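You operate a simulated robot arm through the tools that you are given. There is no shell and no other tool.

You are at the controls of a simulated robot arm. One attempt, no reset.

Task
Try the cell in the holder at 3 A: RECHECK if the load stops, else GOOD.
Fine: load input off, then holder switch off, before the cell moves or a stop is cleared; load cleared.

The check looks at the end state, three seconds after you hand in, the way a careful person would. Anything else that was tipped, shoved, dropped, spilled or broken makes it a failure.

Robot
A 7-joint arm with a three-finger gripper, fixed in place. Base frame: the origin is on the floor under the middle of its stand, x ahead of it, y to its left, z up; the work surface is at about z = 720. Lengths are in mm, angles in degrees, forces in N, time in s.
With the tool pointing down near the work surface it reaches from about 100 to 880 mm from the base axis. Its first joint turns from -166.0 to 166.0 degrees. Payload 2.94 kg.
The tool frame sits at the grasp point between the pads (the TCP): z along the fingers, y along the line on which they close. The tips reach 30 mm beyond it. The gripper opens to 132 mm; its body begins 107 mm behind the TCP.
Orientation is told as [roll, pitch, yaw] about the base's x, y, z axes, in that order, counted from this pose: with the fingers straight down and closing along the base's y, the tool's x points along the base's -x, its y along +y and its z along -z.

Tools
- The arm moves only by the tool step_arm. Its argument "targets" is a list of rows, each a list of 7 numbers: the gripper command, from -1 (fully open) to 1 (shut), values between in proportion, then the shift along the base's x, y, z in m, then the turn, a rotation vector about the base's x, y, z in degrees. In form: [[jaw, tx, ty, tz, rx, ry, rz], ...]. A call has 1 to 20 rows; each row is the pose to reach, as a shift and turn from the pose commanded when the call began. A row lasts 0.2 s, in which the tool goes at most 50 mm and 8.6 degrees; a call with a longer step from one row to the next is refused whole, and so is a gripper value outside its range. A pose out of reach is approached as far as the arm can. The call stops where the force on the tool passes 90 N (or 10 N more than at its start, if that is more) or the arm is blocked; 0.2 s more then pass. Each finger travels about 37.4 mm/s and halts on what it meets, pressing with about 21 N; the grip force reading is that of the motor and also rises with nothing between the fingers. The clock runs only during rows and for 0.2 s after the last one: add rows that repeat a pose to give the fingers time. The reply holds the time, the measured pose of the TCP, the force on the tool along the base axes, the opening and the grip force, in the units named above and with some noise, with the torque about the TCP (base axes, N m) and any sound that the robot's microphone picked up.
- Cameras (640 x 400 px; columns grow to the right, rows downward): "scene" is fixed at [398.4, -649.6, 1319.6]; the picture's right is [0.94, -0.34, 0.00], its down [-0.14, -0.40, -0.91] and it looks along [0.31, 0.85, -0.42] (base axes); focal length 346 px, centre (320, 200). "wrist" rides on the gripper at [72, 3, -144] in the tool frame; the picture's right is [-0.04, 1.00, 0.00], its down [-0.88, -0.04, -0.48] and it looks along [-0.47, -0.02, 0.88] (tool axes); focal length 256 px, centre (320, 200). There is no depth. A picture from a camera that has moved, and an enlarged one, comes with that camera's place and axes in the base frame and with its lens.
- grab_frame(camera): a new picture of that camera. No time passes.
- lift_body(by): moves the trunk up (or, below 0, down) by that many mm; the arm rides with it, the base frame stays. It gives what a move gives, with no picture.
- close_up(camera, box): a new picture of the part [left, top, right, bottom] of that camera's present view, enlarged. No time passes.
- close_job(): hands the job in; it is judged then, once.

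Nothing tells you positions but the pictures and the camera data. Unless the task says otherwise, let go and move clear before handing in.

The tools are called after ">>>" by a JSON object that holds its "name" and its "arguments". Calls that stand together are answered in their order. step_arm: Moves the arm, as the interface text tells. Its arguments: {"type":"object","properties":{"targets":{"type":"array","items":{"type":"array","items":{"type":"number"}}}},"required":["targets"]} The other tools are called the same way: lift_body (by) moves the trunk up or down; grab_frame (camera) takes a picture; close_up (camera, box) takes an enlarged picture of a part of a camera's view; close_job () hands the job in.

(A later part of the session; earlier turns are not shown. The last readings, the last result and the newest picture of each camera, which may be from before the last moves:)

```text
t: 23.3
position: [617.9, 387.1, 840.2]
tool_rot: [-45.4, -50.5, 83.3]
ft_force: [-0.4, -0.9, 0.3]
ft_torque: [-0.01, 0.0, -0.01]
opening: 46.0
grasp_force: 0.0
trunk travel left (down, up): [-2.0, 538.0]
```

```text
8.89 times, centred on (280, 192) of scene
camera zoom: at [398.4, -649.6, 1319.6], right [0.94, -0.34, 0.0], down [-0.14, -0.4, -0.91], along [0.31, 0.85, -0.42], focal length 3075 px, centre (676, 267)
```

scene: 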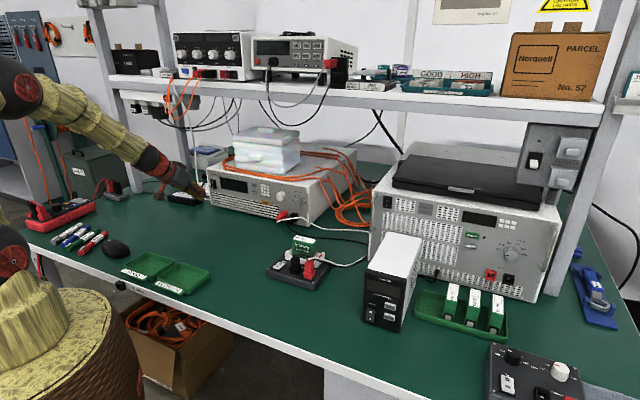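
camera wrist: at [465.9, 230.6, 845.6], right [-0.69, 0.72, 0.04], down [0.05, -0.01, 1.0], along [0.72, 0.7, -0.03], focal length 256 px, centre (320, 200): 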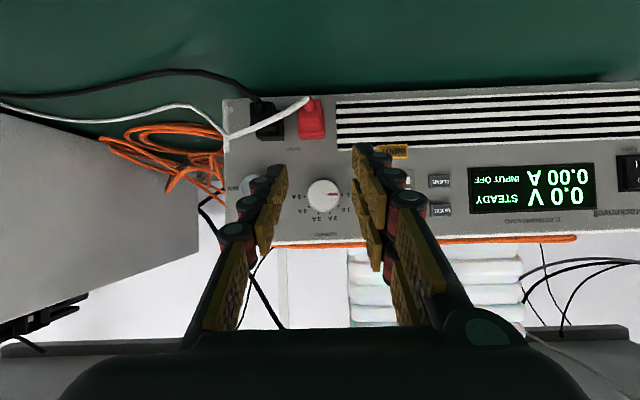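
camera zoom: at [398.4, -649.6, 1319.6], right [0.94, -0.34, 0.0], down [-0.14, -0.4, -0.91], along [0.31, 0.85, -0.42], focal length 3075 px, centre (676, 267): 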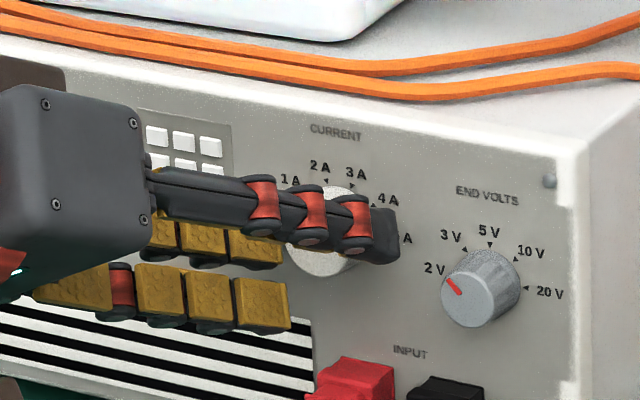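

Alignment is good; a final ~5.5 mm advance so the fingertips overlap the knob's side, then I'll check before closing.

>>> {"name": "step_arm", "arguments": {"targets": [[0.303, 0.0018, 0.0016, -0.0004, 0, 0, 0], [0.303, 0.0032, 0.0028, -0.0008, 0, 0, 0], [0.303, 0.0042, 0.0036, -0.0008, 0, 0, 0], [0.303, 0.0042, 0.0036, -0.0008, 0, 0, 0]]}}

>>> {"name": "close_up", "arguments": {"camera": "wrist", "box": [240, 100, 400, 240]}}

>>> {"name": "close_up", "arguments": {"camera": "scene", "box": [250, 170, 310, 215]}}

```text
t: 24.3
position: [619.6, 389.1, 838.7]
tool_rot: [-45.3, -50.6, 83.3]
ft_force: [-15.2, -9.8, 0.6]
ft_torque: [-0.01, 0.14, 0.64]
opening: 49.0
grasp_force: 1.6
trunk travel left (down, up): [-2.0, 538.0]
```

```text
2.86 times, centred on (320, 170) of wrist
camera zoom: at [502.0, 279.8, 844.9], right [-0.63, 0.65, -0.42], down [-0.28, 0.31, 0.91], along [0.73, 0.69, -0.02], focal length 731 px, centre (320, 286)
```

zoom: 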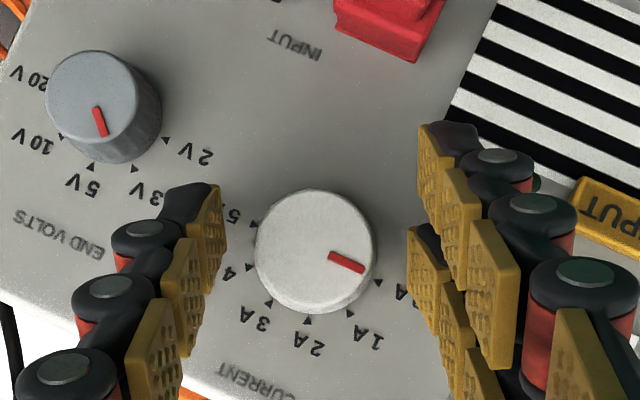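

```text
8.89 times, centred on (280, 192) of scene
camera zoom: at [398.4, -649.6, 1319.6], right [0.94, -0.34, 0.0], down [-0.14, -0.4, -0.91], along [0.31, 0.85, -0.42], focal length 3075 px, centre (676, 267)
```

zoom: 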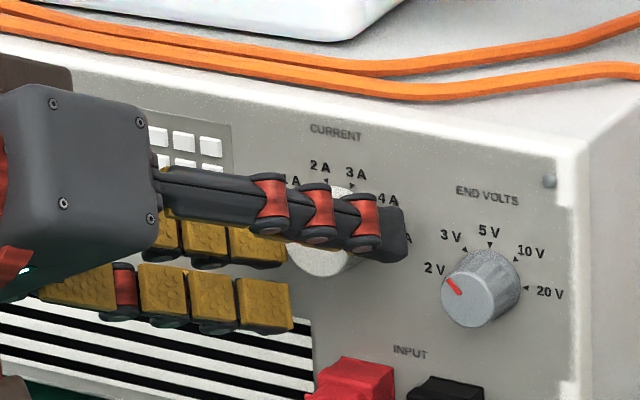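

Upper finger is lightly touching the panel (18 N); I'll back off ~2 mm and close on the knob.

>>> {"name": "step_arm", "arguments": {"targets": [[0.303, -0.0016, -0.0016, 0, 0, 0, 0], [0.4, -0.0016, -0.0016, 0, 0, 0, 0], [0.5, -0.0016, -0.0016, 0, 0, 0, 0], [0.6, -0.0016, -0.0016, 0, 0, 0, 0], [0.8, -0.0016, -0.0016, 0, 0, 0, 0], [0.8, -0.0016, -0.0016, 0, 0, 0, 0], [0.8, -0.0016, -0.0016, 0, 0, 0, 0]]}}

>>> {"name": "close_up", "arguments": {"camera": "wrist", "box": [240, 100, 400, 240]}}

>>> {"name": "close_up", "arguments": {"camera": "scene", "box": [250, 170, 310, 215]}}

```text
t: 25.9
position: [620.9, 389.1, 840.5]
tool_rot: [-45.5, -50.6, 83.4]
ft_force: [-5.8, -7.6, -0.3]
ft_torque: [-0.09, 0.08, -0.14]
opening: 29.4
grasp_force: 42.9
trunk travel left (down, up): [-2.0, 538.0]
```

```text
2.86 times, centred on (320, 170) of wrist
camera zoom: at [502.0, 278.2, 845.5], right [-0.63, 0.66, -0.42], down [-0.28, 0.31, 0.91], along [0.73, 0.69, -0.01], focal length 731 px, centre (320, 286)
```

zoom: 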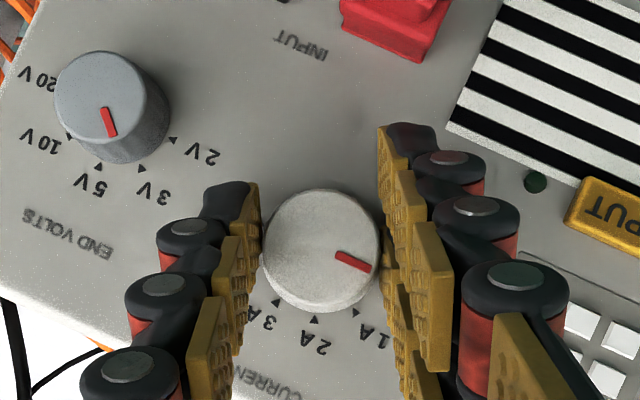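

```text
8.89 times, centred on (280, 192) of scene
camera zoom: at [398.4, -649.6, 1319.6], right [0.94, -0.34, 0.0], down [-0.14, -0.4, -0.91], along [0.31, 0.85, -0.42], focal length 3075 px, centre (676, 267)
```

zoom: 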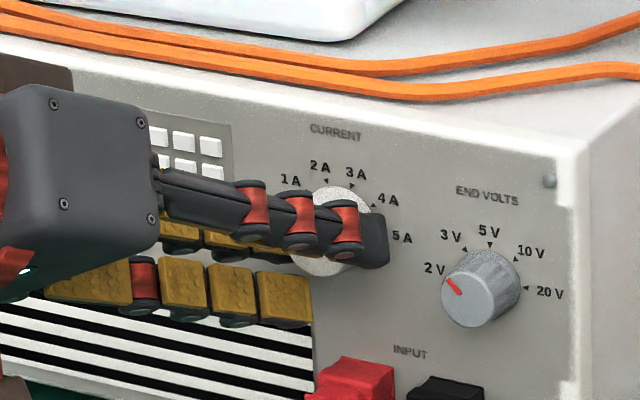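

Knob is gripped (29 mm opening, firm). Now rotate 54° clockwise about the knob axis.

>>> {"name": "step_arm", "arguments": {"targets": [[0.8, 0.0005, -0.0005, 0.0003, 5.42, 5.48, 0], [0.8, 0.0011, -0.0011, 0.0005, 10.85, 10.97, 0], [0.8, 0.0016, -0.0016, 0.0006, 16.27, 16.45, 0], [0.8, 0.0022, -0.0022, 0.0006, 21.69, 21.94, 0], [0.8, 0.0028, -0.0028, 0.0005, 27.12, 27.42, 0], [0.8, 0.0033, -0.0033, 0.0003, 32.54, 32.91, 0], [0.8, 0.0039, -0.0038, 0, 37.96, 38.39, 0], [0.8, 0.0039, -0.0038, 0, 37.96, 38.39, 0]]}}

>>> {"name": "close_up", "arguments": {"camera": "wrist", "box": [220, 90, 420, 250]}}

>>> {"name": "close_up", "arguments": {"camera": "scene", "box": [230, 150, 330, 220]}}

```text
t: 27.7
position: [622.6, 385.2, 839.9]
tool_rot: [45.6, -50.4, 7.0]
ft_force: [-9.0, -10.6, -0.6]
ft_torque: [-0.26, 0.23, 0.31]
opening: 29.5
grasp_force: 44.9
trunk travel left (down, up): [-2.0, 538.0]
```

```text
2.50 times, centred on (320, 170) of wrist
camera zoom: at [511.2, 268.7, 848.4], right [-0.6, 0.63, 0.49], down [0.37, -0.32, 0.87], along [0.71, 0.71, -0.04], focal length 640 px, centre (320, 275)
```

zoom: 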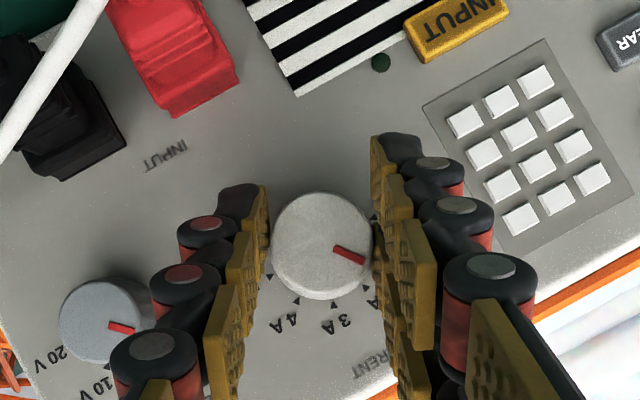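

```text
5.71 times, centred on (280, 185) of scene
camera zoom: at [398.4, -649.6, 1319.6], right [0.94, -0.34, 0.0], down [-0.14, -0.4, -0.91], along [0.31, 0.85, -0.42], focal length 1977 px, centre (549, 286)
```

zoom: 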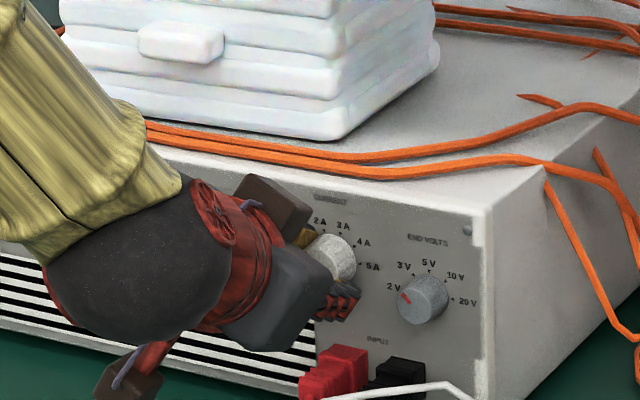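

The knob followed the hand perfectly (now ~1.5 A). I'll release, back off, swing back 54° and re-approach.

>>> {"name": "step_arm", "arguments": {"targets": [[0.6, 0, 0, 0, 0, 0, 0], [0.45, 0, 0, 0, 0, 0, 0], [0.303, 0, 0, 0, 0, 0, 0], [0.303, 0, 0, 0, 0, 0, 0], [0.303, -0.0056, -0.0057, 0, 0, 0, 0], [0.303, -0.0098, -0.01, 0, 0, 0, 0], [0.303, -0.0104, -0.0095, 0.0003, -5.42, -5.48, 0], [0.303, -0.0109, -0.009, 0.0005, -10.85, -10.97, 0], [0.303, -0.0115, -0.0085, 0.0006, -16.27, -16.45, 0], [0.303, -0.012, -0.0079, 0.0006, -21.69, -21.94, 0], [0.303, -0.0126, -0.0073, 0.0005, -27.12, -27.42, 0], [0.303, -0.0131, -0.0067, 0.0003, -32.54, -32.91, 0], [0.303, -0.0137, -0.0062, 0, -37.96, -38.39, 0], [0.303, -0.0137, -0.0062, 0, -37.96, -38.39, 0]]}}

>>> {"name": "close_up", "arguments": {"camera": "wrist", "box": [220, 90, 420, 250]}}

>>> {"name": "close_up", "arguments": {"camera": "scene", "box": [250, 170, 310, 215]}}

```text
t: 30.7
position: [610.2, 378.4, 839.1]
tool_rot: [-45.6, -50.5, 83.5]
ft_force: [0.7, 0.4, 0.5]
ft_torque: [-0.02, -0.02, 0.0]
opening: 46.4
grasp_force: 0.0
trunk travel left (down, up): [-2.0, 538.0]
```

```text
2.50 times, centred on (320, 170) of wrist
camera zoom: at [492.1, 268.7, 844.9], right [-0.63, 0.65, -0.42], down [-0.28, 0.31, 0.91], along [0.73, 0.69, -0.02], focal length 640 px, centre (320, 275)
```

zoom: 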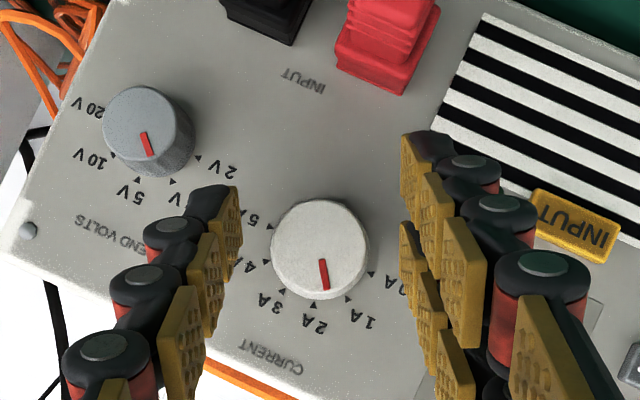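

```text
8.89 times, centred on (280, 192) of scene
camera zoom: at [398.4, -649.6, 1319.6], right [0.94, -0.34, 0.0], down [-0.14, -0.4, -0.91], along [0.31, 0.85, -0.42], focal length 3075 px, centre (676, 267)
```

zoom: 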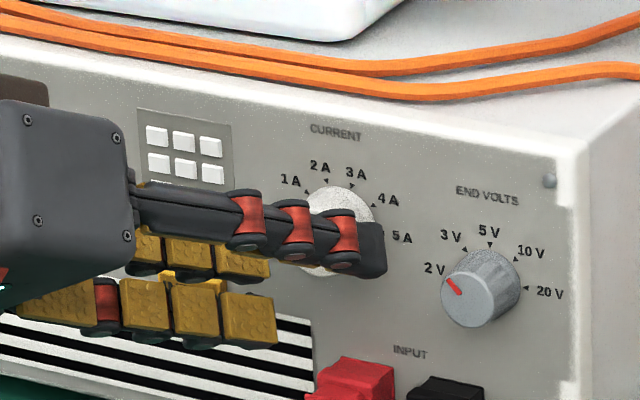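

Pointer is at ~1.5 A as expected. Re-approach, grip, and rotate the remaining 54°.

>>> {"name": "step_arm", "arguments": {"targets": [[0.303, 0.004, 0.004, 0, 0, 0, 0], [0.303, 0.0077, 0.0078, 0, 0, 0, 0], [0.303, 0.0077, 0.0078, 0, 0, 0, 0], [0.5, 0.0077, 0.0078, 0, 0, 0, 0], [0.6, 0.0077, 0.0078, 0, 0, 0, 0], [0.8, 0.0077, 0.0078, 0, 0, 0, 0], [0.8, 0.0077, 0.0078, 0, 0, 0, 0], [0.8, 0.0077, 0.0078, 0, 0, 0, 0]]}}

>>> {"name": "close_up", "arguments": {"camera": "wrist", "box": [220, 90, 420, 250]}}

```text
t: 32.5
position: [618.8, 386.9, 839.1]
tool_rot: [-45.5, -50.6, 83.4]
ft_force: [6.0, -3.5, 3.4]
ft_torque: [-0.07, -0.02, -0.28]
opening: 28.7
grasp_force: 44.9
trunk travel left (down, up): [-2.0, 538.0]
```

```text
2.50 times, centred on (320, 170) of wrist
camera zoom: at [500.4, 276.6, 845.2], right [-0.63, 0.66, -0.42], down [-0.28, 0.31, 0.91], along [0.73, 0.69, -0.01], focal length 640 px, centre (320, 275)
```

zoom: 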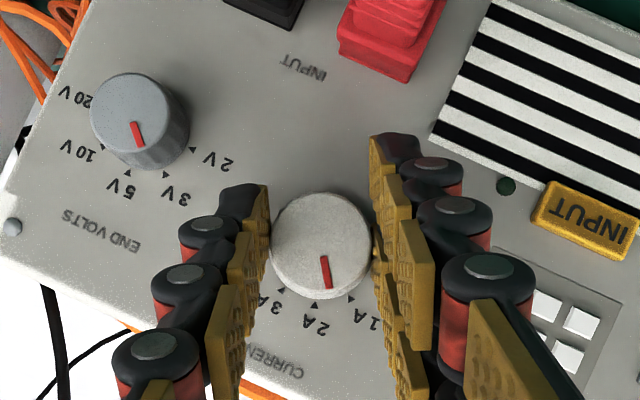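

>>> {"name": "step_arm", "arguments": {"targets": [[0.8, 0.0005, -0.0005, 0.0003, 5.42, 5.48, 0], [0.8, 0.0011, -0.0011, 0.0005, 10.85, 10.97, 0], [0.8, 0.0016, -0.0016, 0.0006, 16.27, 16.45, 0], [0.8, 0.0022, -0.0022, 0.0006, 21.69, 21.94, 0], [0.8, 0.0028, -0.0028, 0.0005, 27.12, 27.42, 0], [0.8, 0.0033, -0.0033, 0.0003, 32.54, 32.91, 0], [0.8, 0.0039, -0.0038, 0, 37.96, 38.39, 0], [0.8, 0.0039, -0.0038, 0, 37.96, 38.39, 0]]}}

>>> {"name": "close_up", "arguments": {"camera": "wrist", "box": [220, 90, 420, 250]}}

>>> {"name": "close_up", "arguments": {"camera": "scene", "box": [260, 165, 310, 210]}}

```text
t: 34.3
position: [620.9, 383.8, 838.7]
tool_rot: [45.6, -50.4, 7.2]
ft_force: [1.1, 1.1, 4.2]
ft_torque: [-0.3, 0.25, 0.43]
opening: 28.5
grasp_force: 44.8
trunk travel left (down, up): [-2.0, 538.0]
```

```text
2.50 times, centred on (320, 170) of wrist
camera zoom: at [509.5, 267.1, 848.3], right [-0.6, 0.63, 0.49], down [0.37, -0.32, 0.87], along [0.71, 0.71, -0.04], focal length 640 px, centre (320, 275)
```

zoom: 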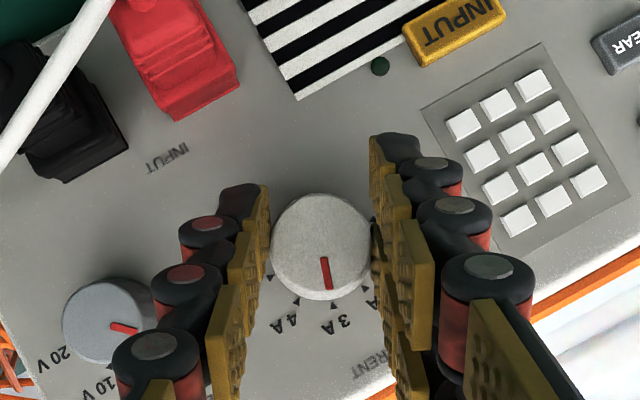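

```text
8.89 times, centred on (285, 188) of scene
camera zoom: at [398.4, -649.6, 1319.6], right [0.94, -0.34, 0.0], down [-0.14, -0.4, -0.91], along [0.31, 0.85, -0.42], focal length 3075 px, centre (631, 311)
```

zoom: 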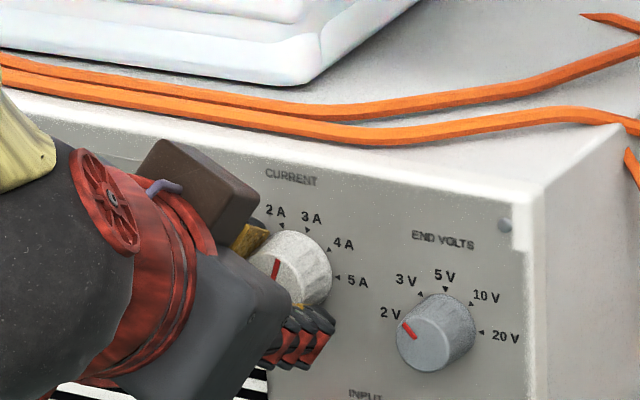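

The pointer now lines up with 3 A. Release, back off, level the roll, and check the setting.

>>> {"name": "step_arm", "arguments": {"targets": [[0.6, 0, 0, 0, 0, 0, 0], [0.45, 0, 0, 0, 0, 0, 0], [0.303, 0, 0, 0, 0, 0, 0], [0.303, 0, 0, 0, 0, 0, 0], [0.303, -0.0056, -0.0057, 0, 0, 0, 0], [0.303, -0.0112, -0.0114, 0, 0, 0, 0], [0.303, -0.0225, -0.0228, 0, 0, 0, 0], [0.303, -0.041, -0.039, 0, -4.75, -4.8, 0], [0.303, -0.055, -0.053, 0, -9.49, -9.6, 0], [0.303, -0.069, -0.067, 0, -14.2, -14.4, 0], [0.303, -0.075, -0.072, 0, -18.98, -19.2, 0], [0.303, -0.075, -0.072, 0, -18.98, -19.2, 0]]}}

>>> {"name": "close_up", "arguments": {"camera": "wrist", "box": [230, 110, 430, 250]}}

>>> {"name": "close_up", "arguments": {"camera": "scene", "box": [250, 170, 310, 215]}}

```text
t: 36.9
position: [546.3, 311.0, 838.2]
tool_rot: [0.0, -60.0, 45.3]
ft_force: [-0.4, -0.3, 0.0]
ft_torque: [0.0, 0.04, -0.04]
opening: 46.1
grasp_force: 0.0
trunk travel left (down, up): [-2.0, 538.0]
```

```text
2.86 times, centred on (330, 180) of wrist
camera zoom: at [430.9, 198.6, 848.1], right [-0.69, 0.72, 0.04], down [0.05, -0.01, 1.0], along [0.72, 0.7, -0.03], focal length 731 px, centre (291, 257)
```

zoom: 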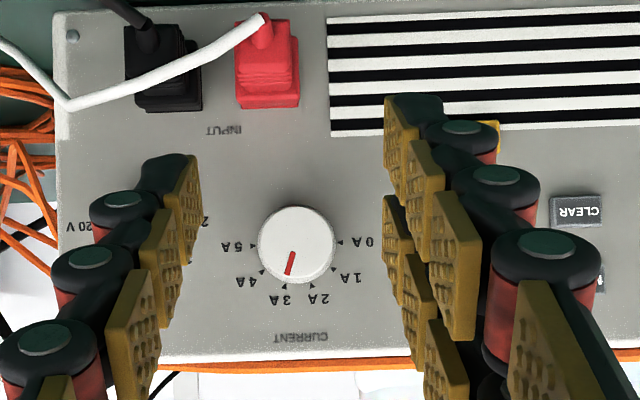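

```text
8.89 times, centred on (280, 192) of scene
camera zoom: at [398.4, -649.6, 1319.6], right [0.94, -0.34, 0.0], down [-0.14, -0.4, -0.91], along [0.31, 0.85, -0.42], focal length 3075 px, centre (676, 267)
```

zoom: 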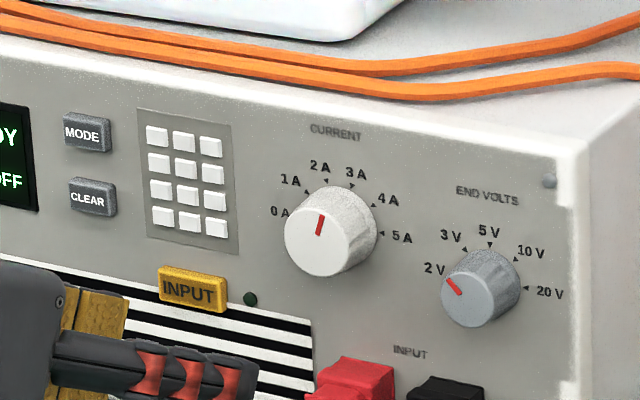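

>>> {"name": "close_up", "arguments": {"camera": "wrist", "box": [300, 160, 350, 200]}}

>>> {"name": "close_up", "arguments": {"camera": "scene", "box": [270, 180, 300, 205]}}

```text
10.00 times, centred on (325, 180) of wrist
camera zoom: at [430.9, 198.6, 848.1], right [-0.69, 0.72, 0.04], down [0.05, -0.01, 1.0], along [0.72, 0.7, -0.03], focal length 2560 px, centre (270, 400)
```

zoom: 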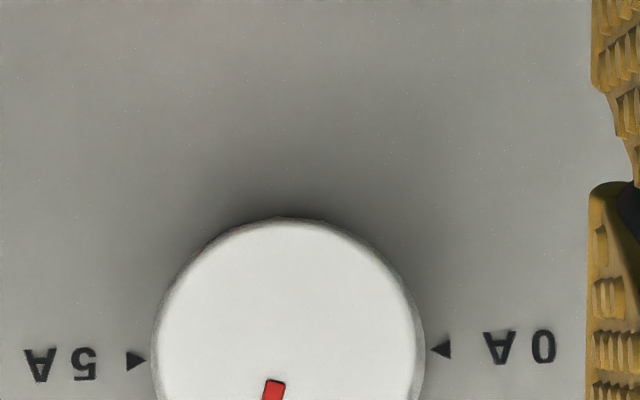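

```text
16.00 times, centred on (285, 192) of scene
camera zoom: at [398.4, -649.6, 1319.6], right [0.94, -0.34, 0.0], down [-0.14, -0.4, -0.91], along [0.31, 0.85, -0.42], focal length 5535 px, centre (880, 320)
```

zoom: 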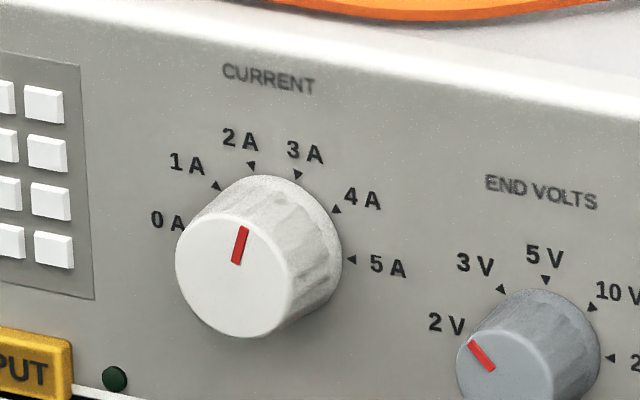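

>>> {"name": "close_up", "arguments": {"camera": "wrist", "box": [300, 175, 350, 225]}}

```text
8.00 times, centred on (325, 200) of wrist
camera zoom: at [430.9, 198.6, 848.1], right [-0.69, 0.72, 0.04], down [0.05, -0.01, 1.0], along [0.72, 0.7, -0.03], focal length 2048 px, centre (280, 200)
```

zoom: 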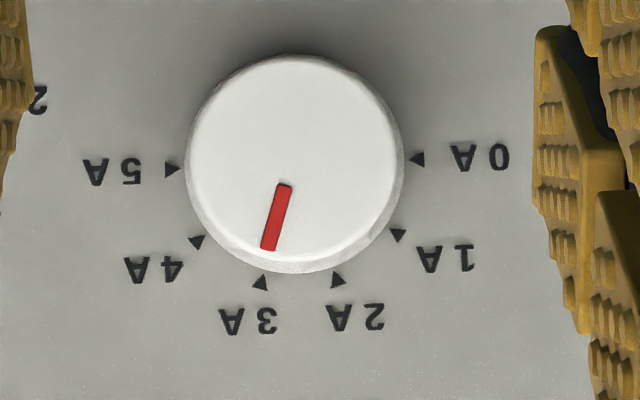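

Measured pointer angle is 72.2° vs 72° for 3 A, so the current is set. Next I'll move above the cell holder with the tool steeper, to inspect the TEST rocker closely.

>>> {"name": "step_arm", "arguments": {"targets": [[0.2, -0.005, -0.01, 0.03, 0, 0, 0], [0.09, -0.01, -0.03, 0.055, 0, 0, 0], [0.09, -0.012, -0.055, 0.07, -5.7, 5.6, 0], [0.09, -0.013, -0.08, 0.07, -11.4, 11.2, 0], [0.09, -0.014, -0.105, 0.07, -17.0, 16.9, 0], [0.09, -0.015, -0.13, 0.065, -22.7, 22.5, 0], [0.09, -0.016, -0.159, 0.06, -28.4, 28.1, 0], [0.09, -0.016, -0.159, 0.06, -28.4, 28.1, 0]]}}

>>> {"name": "grab_frame", "arguments": {"camera": "wrist"}}

>>> {"name": "grab_frame", "arguments": {"camera": "scene"}}

```text
t: 38.7
position: [531.9, 151.6, 896.8]
tool_rot: [-0.1, -20.0, 45.2]
ft_force: [0.3, -0.4, 0.2]
ft_torque: [0.0, -0.01, 0.02]
opening: 60.0
grasp_force: 0.1
trunk travel left (down, up): [-2.0, 538.0]
```

```text
taken
camera wrist: at [446.7, 69.2, 1007.1], right [-0.68, 0.73, 0.02], down [0.49, 0.44, 0.75], along [0.54, 0.52, -0.66], focal length 256 px, centre (320, 200)
```

wrist: 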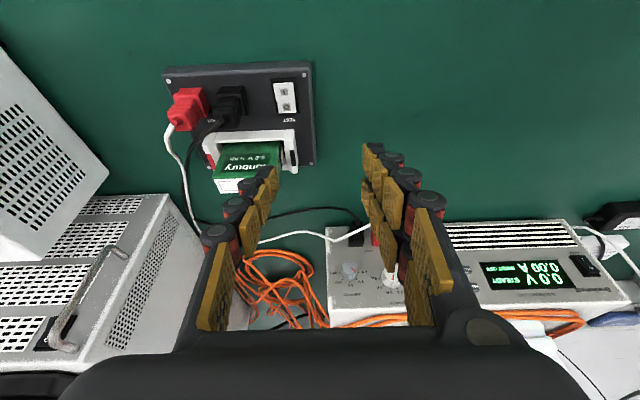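

```text
taken
```

scene: 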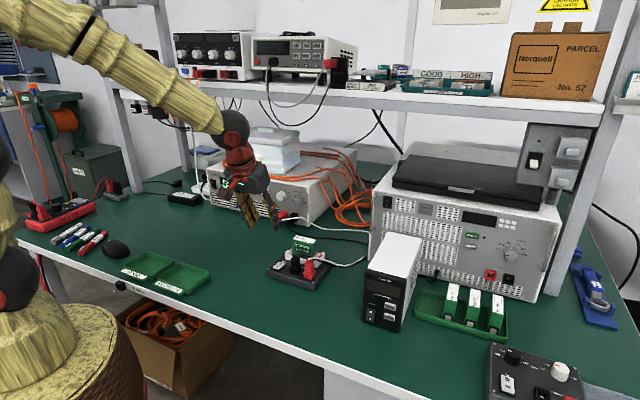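

>>> {"name": "close_up", "arguments": {"camera": "wrist", "box": [150, 50, 330, 200]}}

>>> {"name": "close_up", "arguments": {"camera": "wrist", "box": [255, 65, 325, 125]}}

```text
2.67 times, centred on (240, 125) of wrist
camera zoom: at [446.7, 69.2, 1007.1], right [-0.68, 0.73, 0.02], down [0.49, 0.44, 0.75], along [0.54, 0.52, -0.66], focal length 683 px, centre (533, 400)
```

zoom: 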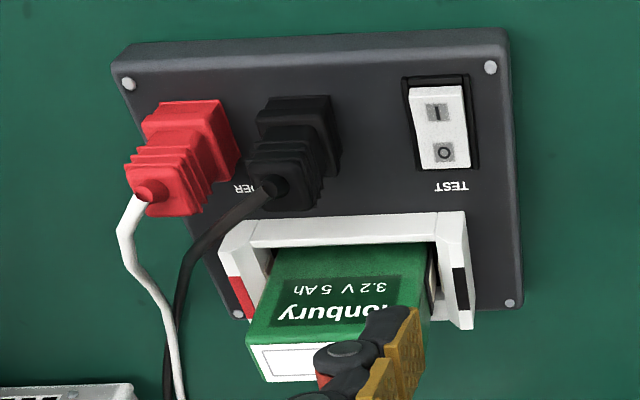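

```text
6.67 times, centred on (290, 95) of wrist
camera zoom: at [446.7, 69.2, 1007.1], right [-0.68, 0.73, 0.02], down [0.49, 0.44, 0.75], along [0.54, 0.52, -0.66], focal length 1707 px, centre (520, 900)
```

zoom: 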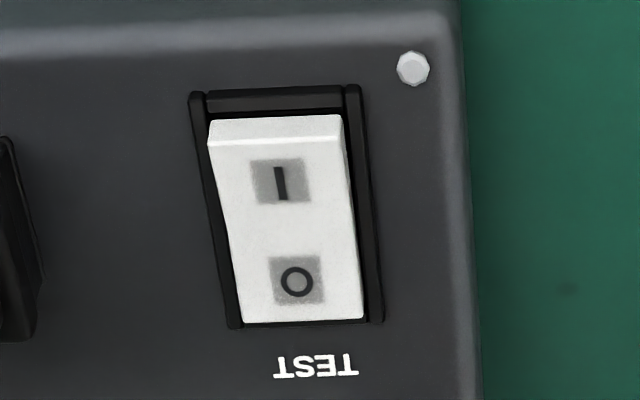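

The TEST rocker is confirmed off (I end proud); I mark ≈ (557, 129, 753). I'll use the thumb alone with the other fingers hanging left of the holder, and descend to just above it.

>>> {"name": "step_arm", "arguments": {"targets": [[0.09, -0.0025, 0, -0.03, 0, 0, 0], [0.09, -0.0048, -0.0004, -0.06, 0, 0, 0], [0.09, -0.0048, -0.0004, -0.08, 0, 0, 0], [0.09, -0.0048, -0.0004, -0.094, 0, 0, 0], [0.09, -0.0048, -0.0004, -0.094, 0, 0, 0]]}}

>>> {"name": "grab_frame", "arguments": {"camera": "wrist"}}

>>> {"name": "close_up", "arguments": {"camera": "scene", "box": [250, 210, 340, 290]}}

```text
t: 39.9
position: [525.3, 152.1, 804.7]
tool_rot: [0.0, -20.0, 45.2]
ft_force: [0.2, 0.0, 0.7]
ft_torque: [-0.01, 0.01, 0.03]
opening: 60.1
grasp_force: 0.1
trunk travel left (down, up): [-2.0, 538.0]
```

```text
taken
camera wrist: at [440.4, 70.0, 914.3], right [-0.68, 0.73, 0.02], down [0.49, 0.44, 0.75], along [0.54, 0.52, -0.66], focal length 256 px, centre (320, 200)
```

wrist: 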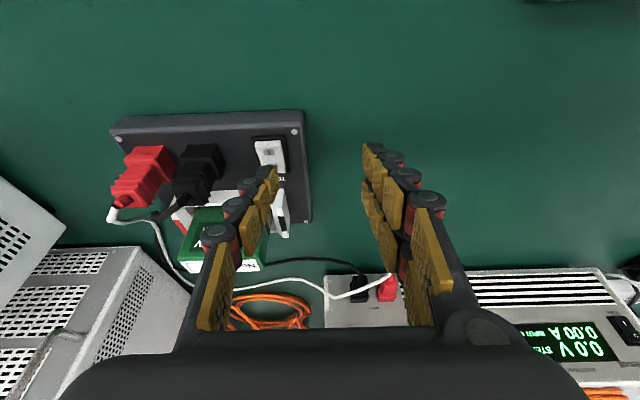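

```text
5.00 times, centred on (295, 250) of scene
camera zoom: at [398.4, -649.6, 1319.6], right [0.94, -0.34, 0.0], down [-0.14, -0.4, -0.91], along [0.31, 0.85, -0.42], focal length 1730 px, centre (445, -50)
```

zoom: 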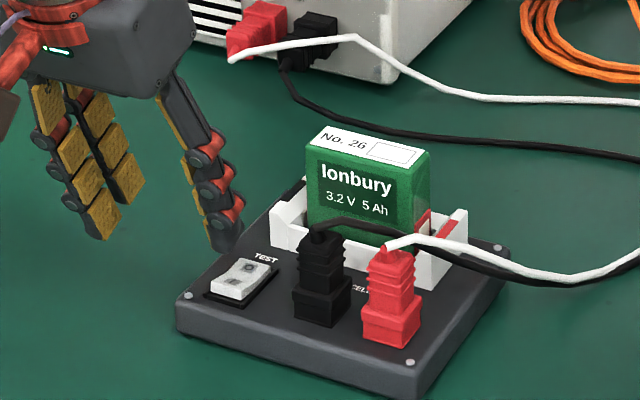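

>>> {"name": "close_up", "arguments": {"camera": "wrist", "box": [225, 120, 315, 200]}}

>>> {"name": "close_up", "arguments": {"camera": "scene", "box": [275, 245, 305, 275]}}

```text
5.00 times, centred on (270, 160) of wrist
camera zoom: at [440.4, 70.0, 914.3], right [-0.68, 0.73, 0.02], down [0.49, 0.44, 0.75], along [0.54, 0.52, -0.66], focal length 1280 px, centre (570, 400)
```

zoom: 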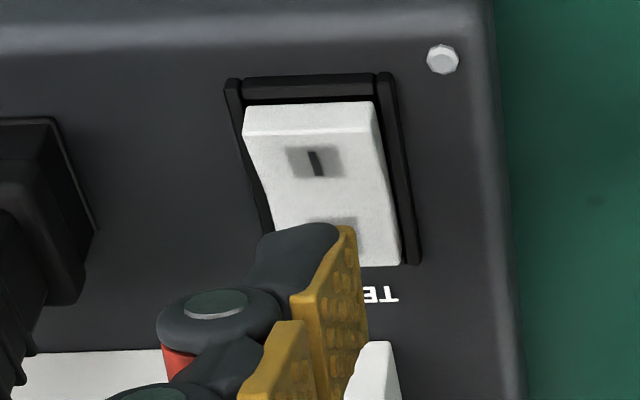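

```text
13.33 times, centred on (290, 260) of scene
camera zoom: at [398.4, -649.6, 1319.6], right [0.94, -0.34, 0.0], down [-0.14, -0.4, -0.91], along [0.31, 0.85, -0.42], focal length 4612 px, centre (720, -600)
```

zoom: 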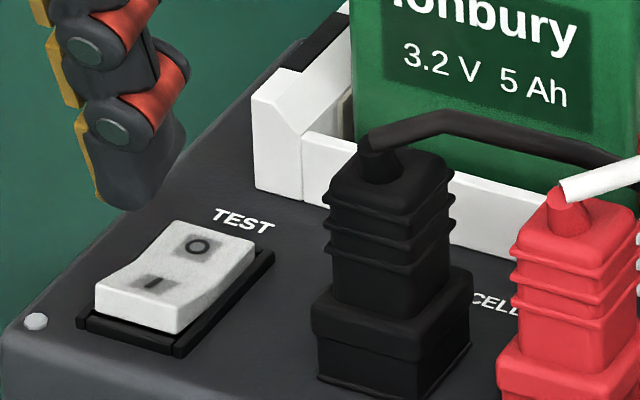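

Alignment is right: the thumb corner will land on the I end. Descending in small steps to press.

>>> {"name": "step_arm", "arguments": {"targets": [[0.09, 0.0024, -0.0003, -0.008, 0, 0, 0], [0.09, 0.0024, -0.0003, -0.015, 0, 0, 0], [0.09, 0.0024, -0.0003, -0.018, 0, 0, 0], [0.09, 0.0024, -0.0003, -0.02, 0, 0, 0], [0.09, 0.0024, -0.0003, -0.022, 0, 0, 0], [0.09, 0.0024, -0.0003, -0.023, 0, 0, 0]]}}

>>> {"name": "close_up", "arguments": {"camera": "wrist", "box": [225, 110, 315, 190]}}

>>> {"name": "close_up", "arguments": {"camera": "scene", "box": [270, 240, 310, 280]}}

```text
t: 41.3
position: [527.1, 152.7, 782.2]
tool_rot: [0.1, -20.0, 45.3]
ft_force: [-0.3, 0.2, 0.7]
ft_torque: [-0.06, -0.03, -0.06]
opening: 60.0
grasp_force: 0.1
trunk travel left (down, up): [-2.0, 538.0]
```

```text
5.00 times, centred on (270, 150) of wrist
camera zoom: at [443.2, 69.7, 892.1], right [-0.68, 0.73, 0.01], down [0.49, 0.44, 0.75], along [0.54, 0.52, -0.66], focal length 1280 px, centre (570, 450)
```

zoom: 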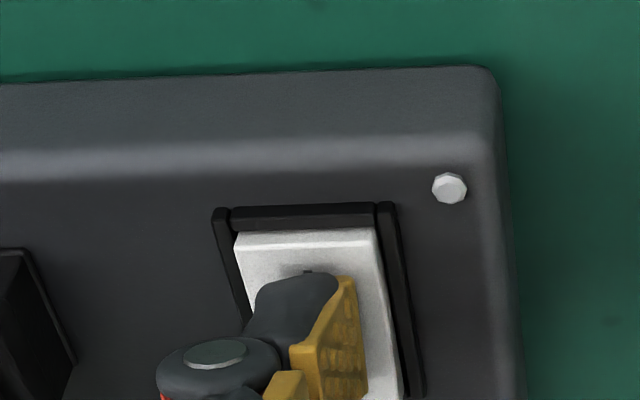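

```text
10.00 times, centred on (290, 260) of scene
camera zoom: at [398.4, -649.6, 1319.6], right [0.94, -0.34, 0.0], down [-0.14, -0.4, -0.91], along [0.31, 0.85, -0.42], focal length 3459 px, centre (620, -400)
```

zoom: 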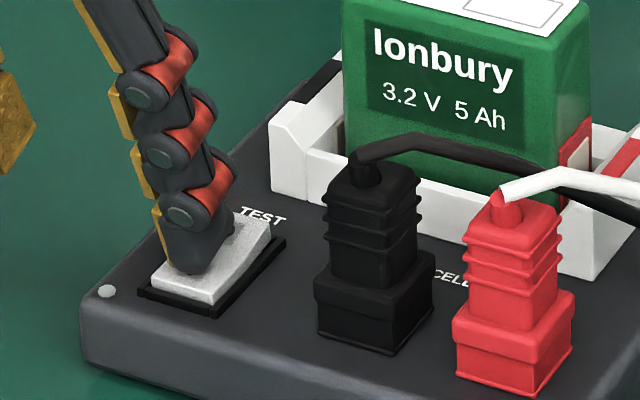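

Not pressed yet—the contact is near the middle. I'll lift slightly, shift 6 mm toward the I end and press again.

>>> {"name": "step_arm", "arguments": {"targets": [[0.09, 0, 0, 0.006, 0, 0, 0], [0.09, -0.0045, -0.0045, 0.006, 0, 0, 0], [0.09, -0.0045, -0.0045, 0.002, 0, 0, 0], [0.09, -0.0045, -0.0045, -0.001, 0, 0, 0], [0.09, -0.0045, -0.0045, -0.003, 0, 0, 0], [0.09, -0.0045, -0.0045, -0.005, 0, 0, 0], [0.09, -0.0045, -0.0045, -0.005, 0, 0, 0]]}}

>>> {"name": "close_up", "arguments": {"camera": "wrist", "box": [225, 110, 315, 190]}}

>>> {"name": "close_up", "arguments": {"camera": "scene", "box": [270, 240, 310, 280]}}

```text
t: 42.9
position: [526.1, 147.8, 779.6]
tool_rot: [-0.2, -20.2, 45.4]
ft_force: [4.1, -2.3, 16.8]
ft_torque: [-0.46, -0.58, 0.08]
opening: 65.8
grasp_force: 2.9
trunk travel left (down, up): [-2.0, 538.0]
```

```text
5.00 times, centred on (270, 150) of wrist
camera zoom: at [439.6, 64.3, 888.3], right [-0.68, 0.73, 0.01], down [0.49, 0.44, 0.75], along [0.54, 0.52, -0.66], focal length 1280 px, centre (570, 450)
```

zoom: 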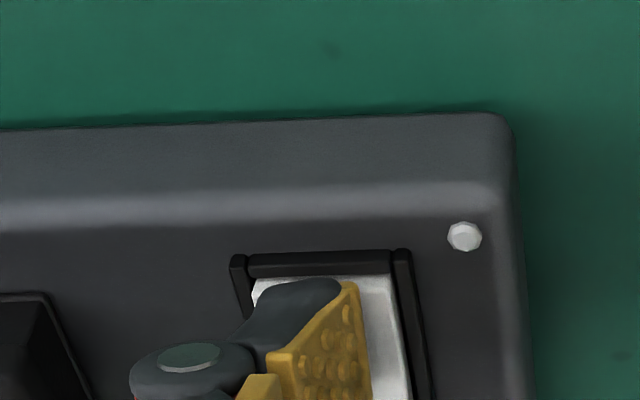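

```text
10.00 times, centred on (290, 260) of scene
camera zoom: at [398.4, -649.6, 1319.6], right [0.94, -0.34, 0.0], down [-0.14, -0.4, -0.91], along [0.31, 0.85, -0.42], focal length 3459 px, centre (620, -400)
```

zoom: 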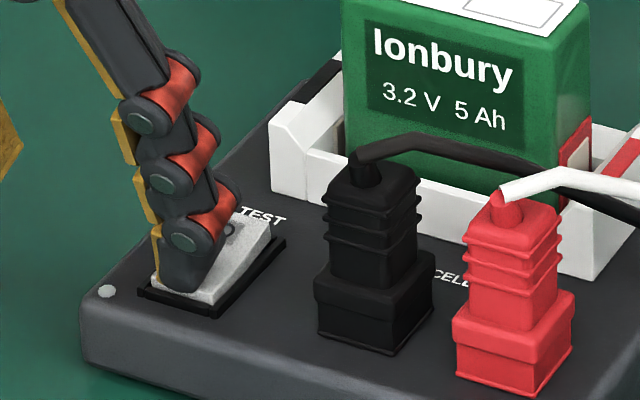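

Felt 17 N; lifting to check the rocker state.

>>> {"name": "step_arm", "arguments": {"targets": [[0.09, 0, 0, 0.005, 0, 0, 0], [0.09, 0, 0, 0.02, 0, 0, 0], [0.09, 0, 0, 0.05, 0, 0, 0], [0.09, 0, 0, 0.05, 0, 0, 0]]}}

>>> {"name": "close_up", "arguments": {"camera": "wrist", "box": [240, 90, 330, 170]}}

>>> {"name": "close_up", "arguments": {"camera": "scene", "box": [270, 240, 310, 280]}}

>>> {"name": "close_up", "arguments": {"camera": "scene", "box": [200, 165, 320, 230]}}

```text
t: 43.9
position: [523.6, 147.7, 827.5]
tool_rot: [0.0, -20.0, 45.2]
ft_force: [0.4, 0.1, -0.6]
ft_torque: [-0.01, -0.01, -0.03]
opening: 60.2
grasp_force: 0.0
trunk travel left (down, up): [-2.0, 538.0]
```

```text
5.00 times, centred on (285, 130) of wrist
camera zoom: at [438.4, 64.7, 937.4], right [-0.68, 0.73, 0.02], down [0.49, 0.44, 0.75], along [0.54, 0.52, -0.66], focal length 1280 px, centre (495, 550)
```

zoom: 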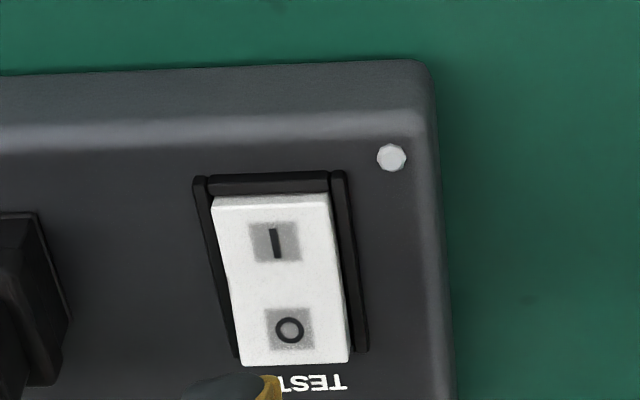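

```text
10.00 times, centred on (290, 260) of scene
camera zoom: at [398.4, -649.6, 1319.6], right [0.94, -0.34, 0.0], down [-0.14, -0.4, -0.91], along [0.31, 0.85, -0.42], focal length 3459 px, centre (620, -400)
```

zoom: 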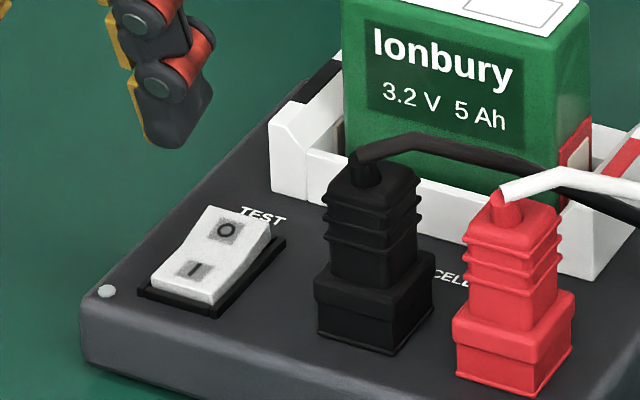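

```text
5.33 times, centred on (260, 198) of scene
camera zoom: at [398.4, -649.6, 1319.6], right [0.94, -0.34, 0.0], down [-0.14, -0.4, -0.91], along [0.31, 0.85, -0.42], focal length 1845 px, centre (640, 213)
```

zoom: 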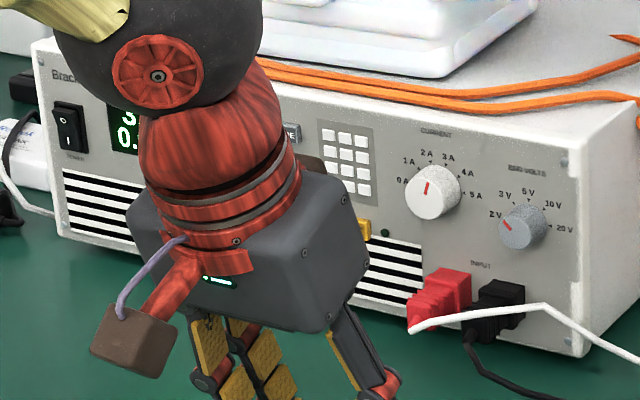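

TEST switch is now on (I pressed) and the display shows about 3 V. Next: close the hand and go to the INPUT button with 45° tilt.

>>> {"name": "step_arm", "arguments": {"targets": [[0.09, 0, 0.0, 0.04, 0, 0, 0], [0.3, 0, 0.02, 0.075, 0, 0, 0], [0.6, 0.005, 0.06, 0.085, 2.97, -2.93, 0], [1, 0.01, 0.1, 0.085, 5.93, -5.87, 0], [1, 0.013, 0.14, 0.08, 8.9, -8.8, 0], [1, 0.018, 0.18, 0.06, 11.9, -11.7, 0], [1, 0.022, 0.22, 0.03, 14.8, -14.7, 0], [1, 0.025, 0.245, 0, 17.8, -17.6, 0], [1, 0.025, 0.252, -0.0325, 17.8, -17.6, 0], [1, 0.025, 0.252, -0.0325, 17.8, -17.6, 0]]}}

>>> {"name": "close_up", "arguments": {"camera": "scene", "box": [210, 160, 310, 225]}}

>>> {"name": "close_up", "arguments": {"camera": "wrist", "box": [200, 90, 440, 250]}}

```text
refused: row 7 steps farther than a row can; nothing moved
```

```text
6.15 times, centred on (260, 192) of scene
camera zoom: at [398.4, -649.6, 1319.6], right [0.94, -0.34, 0.0], down [-0.14, -0.4, -0.91], along [0.31, 0.85, -0.42], focal length 2129 px, centre (689, 246)
```

zoom: 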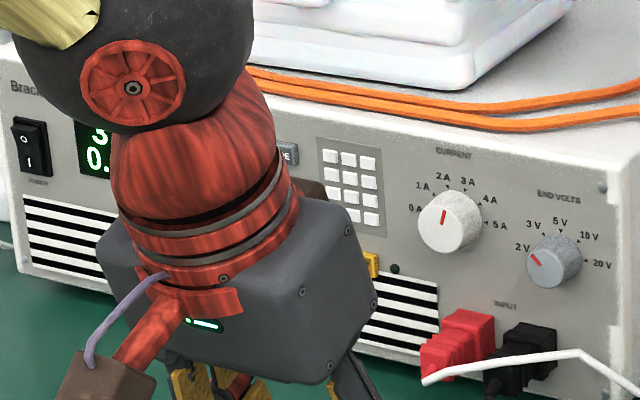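

```text
2.50 times, centred on (320, 170) of wrist
camera zoom: at [438.4, 64.7, 937.4], right [-0.68, 0.73, 0.02], down [0.49, 0.44, 0.75], along [0.54, 0.52, -0.66], focal length 640 px, centre (320, 275)
```

zoom: 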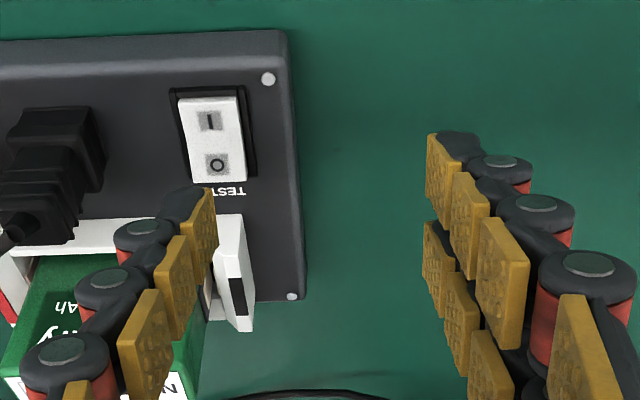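

>>> {"name": "step_arm", "arguments": {"targets": [[0.09, 0, 0.0, 0.04, 0, 0, 0], [0.3, 0, 0.02, 0.075, 0, 0, 0], [0.6, 0.005, 0.06, 0.085, 2.97, -2.93, 0], [1, 0.01, 0.1, 0.085, 5.93, -5.87, 0], [1, 0.013, 0.14, 0.08, 8.9, -8.8, 0], [1, 0.018, 0.18, 0.065, 11.9, -11.7, 0], [1, 0.022, 0.215, 0.045, 14.8, -14.7, 0], [1, 0.025, 0.24, 0.02, 17.8, -17.6, 0], [1, 0.025, 0.252, -0.01, 17.8, -17.6, 0], [1, 0.025, 0.252, -0.0325, 17.8, -17.6, 0], [1, 0.025, 0.252, -0.0325, 17.8, -17.6, 0]]}}

>>> {"name": "close_up", "arguments": {"camera": "scene", "box": [210, 160, 310, 225]}}

>>> {"name": "close_up", "arguments": {"camera": "wrist", "box": [200, 90, 440, 250]}}

```text
t: 46.3
position: [549.9, 400.0, 793.9]
tool_rot: [0.0, -45.1, 45.3]
ft_force: [0.7, 0.7, -0.7]
ft_torque: [0.03, 0.03, 0.02]
opening: 0.0
grasp_force: 20.8
trunk travel left (down, up): [-2.0, 538.0]
```

```text
6.15 times, centred on (260, 192) of scene
camera zoom: at [398.4, -649.6, 1319.6], right [0.94, -0.34, 0.0], down [-0.14, -0.4, -0.91], along [0.31, 0.85, -0.42], focal length 2129 px, centre (689, 246)
```

zoom: 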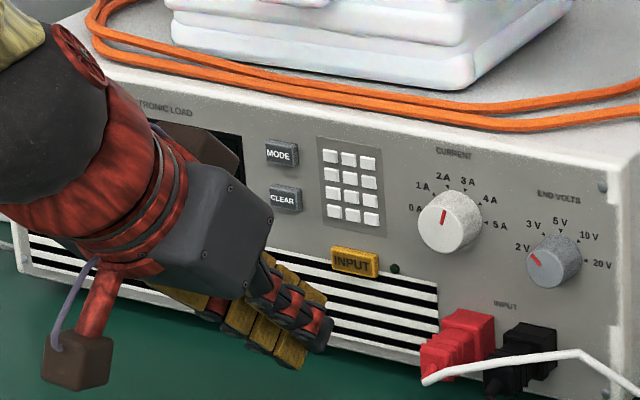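

```text
2.50 times, centred on (320, 170) of wrist
camera zoom: at [439.7, 292.4, 843.8], right [-0.69, 0.72, 0.03], down [0.23, 0.17, 0.96], along [0.69, 0.67, -0.28], focal length 640 px, centre (320, 275)
```

zoom: 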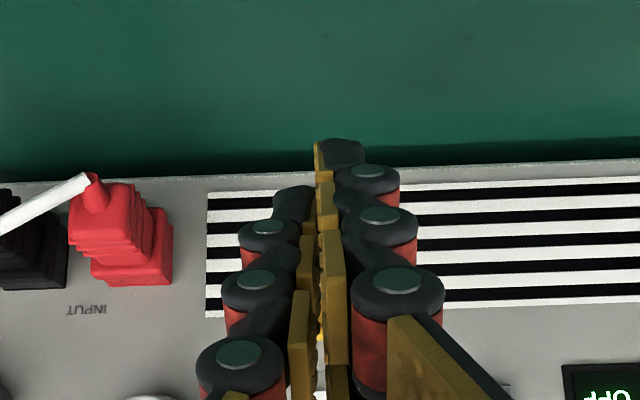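

Aligned with INPUT in lateral and height estimates; advance close, then check.

>>> {"name": "step_arm", "arguments": {"targets": [[1, 0.008, 0.008, 0, 0, 0, 0], [1, 0.016, 0.016, 0, 0, 0, 0], [1, 0.021, 0.021, 0, 0, 0, 0], [1, 0.021, 0.021, 0, 0, 0, 0]]}}

>>> {"name": "close_up", "arguments": {"camera": "scene", "box": [235, 175, 295, 215]}}

>>> {"name": "close_up", "arguments": {"camera": "wrist", "box": [240, 120, 420, 240]}}

```text
t: 47.3
position: [569.7, 421.5, 794.7]
tool_rot: [0.0, -45.0, 45.1]
ft_force: [-0.4, 0.1, 1.2]
ft_torque: [0.02, -0.02, 0.02]
opening: 0.0
grasp_force: 20.7
trunk travel left (down, up): [-2.0, 538.0]
```

```text
10.00 times, centred on (265, 195) of scene
camera zoom: at [398.4, -649.6, 1319.6], right [0.94, -0.34, 0.0], down [-0.14, -0.4, -0.91], along [0.31, 0.85, -0.42], focal length 3459 px, centre (870, 250)
```

zoom: 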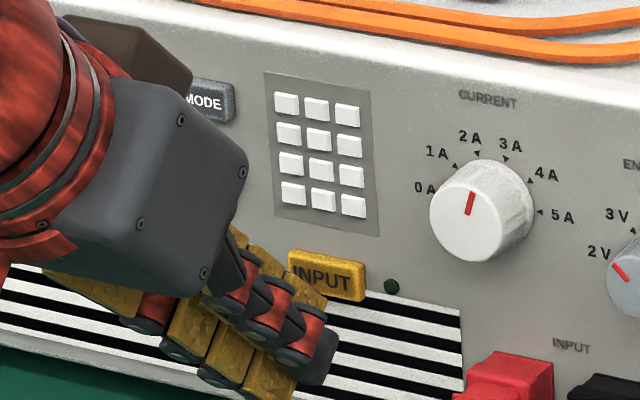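

```text
3.33 times, centred on (330, 180) of wrist
camera zoom: at [459.9, 313.0, 844.4], right [-0.69, 0.72, 0.03], down [0.23, 0.17, 0.96], along [0.69, 0.67, -0.28], focal length 853 px, centre (287, 267)
```

zoom: 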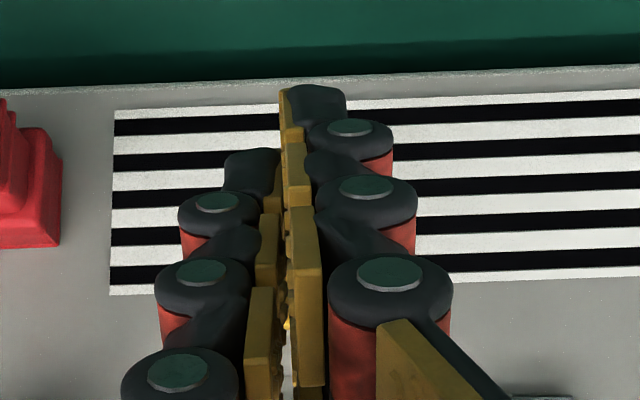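

>>> {"name": "step_arm", "arguments": {"targets": [[1, 0.003, 0.003, 0, 0, 0, 0], [1, 0.005, 0.005, 0, 0, 0, 0], [1, 0.006, 0.006, 0, 0, 0, 0], [1, 0.007, 0.007, 0, 0, 0, 0]]}}

>>> {"name": "close_up", "arguments": {"camera": "scene", "box": [235, 175, 295, 215]}}

```text
t: 48.3
position: [576.5, 428.4, 793.7]
tool_rot: [0.1, -45.0, 45.2]
ft_force: [0.4, -0.3, 1.6]
ft_torque: [-0.02, -0.01, -0.03]
opening: 0.0
grasp_force: 21.0
trunk travel left (down, up): [-2.0, 538.0]
```

```text
10.00 times, centred on (265, 195) of scene
camera zoom: at [398.4, -649.6, 1319.6], right [0.94, -0.34, 0.0], down [-0.14, -0.4, -0.91], along [0.31, 0.85, -0.42], focal length 3459 px, centre (870, 250)
```

zoom: 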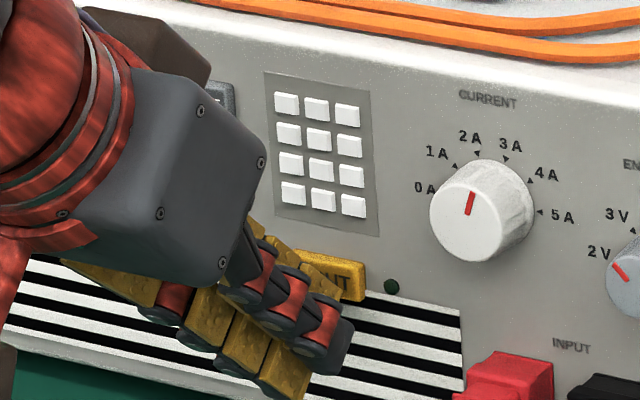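

>>> {"name": "step_arm", "arguments": {"targets": [[1, 0.001, 0.001, 0, 0, 0, 0], [1, 0.002, 0.002, 0, 0, 0, 0], [1, 0.003, 0.003, 0, 0, 0, 0]]}}

>>> {"name": "close_up", "arguments": {"camera": "scene", "box": [205, 165, 305, 220]}}

```text
t: 49.1
position: [579.8, 430.8, 794.9]
tool_rot: [0.1, -45.1, 45.2]
ft_force: [-2.3, -2.7, 0.4]
ft_torque: [0.0, 0.02, 0.02]
opening: 0.0
grasp_force: 20.9
trunk travel left (down, up): [-2.0, 538.0]
heard: click
```

```text
6.40 times, centred on (255, 192) of scene
camera zoom: at [398.4, -649.6, 1319.6], right [0.94, -0.34, 0.0], down [-0.14, -0.4, -0.91], along [0.31, 0.85, -0.42], focal length 2214 px, centre (736, 248)
```

zoom: 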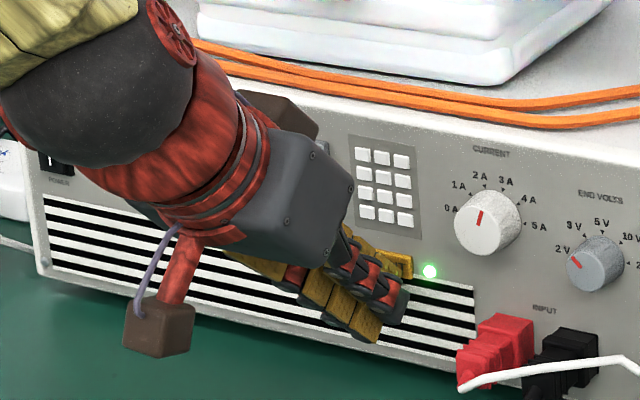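

INPUT clicked and the LED is lit. I'll back off and watch the display.

>>> {"name": "step_arm", "arguments": {"targets": [[1, -0.01, -0.01, 0, 0, 0, 0], [1, -0.03, -0.03, 0.01, 0, 0, 0], [1, -0.055, -0.055, 0.03, 0, 0, 0]]}}

>>> {"name": "grab_frame", "arguments": {"camera": "wrist"}}

>>> {"name": "close_up", "arguments": {"camera": "scene", "box": [205, 165, 305, 220]}}

```text
t: 49.9
position: [526.1, 373.3, 824.3]
tool_rot: [0.1, -45.0, 45.2]
ft_force: [0.5, 0.4, -0.6]
ft_torque: [0.01, 0.01, -0.01]
opening: 0.0
grasp_force: 20.6
trunk travel left (down, up): [-2.0, 538.0]
```

```text
taken
camera wrist: at [415.5, 266.6, 873.7], right [-0.69, 0.73, 0.03], down [0.23, 0.17, 0.96], along [0.69, 0.67, -0.29], focal length 256 px, centre (320, 200)
```

wrist: 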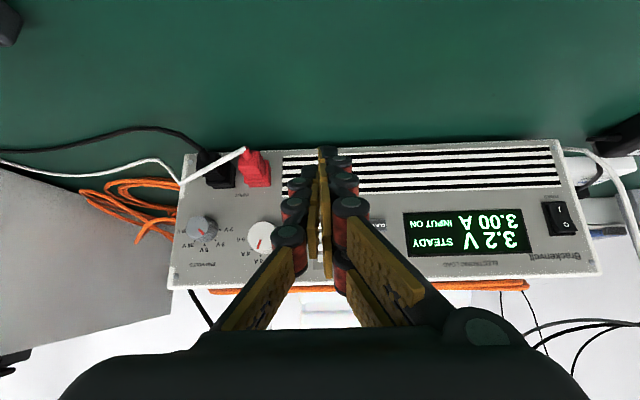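

```text
6.40 times, centred on (255, 192) of scene
camera zoom: at [398.4, -649.6, 1319.6], right [0.94, -0.34, 0.0], down [-0.14, -0.4, -0.91], along [0.31, 0.85, -0.42], focal length 2214 px, centre (736, 248)
```

zoom: 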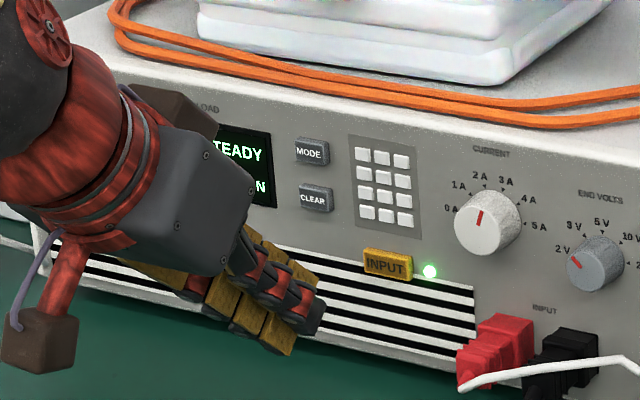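

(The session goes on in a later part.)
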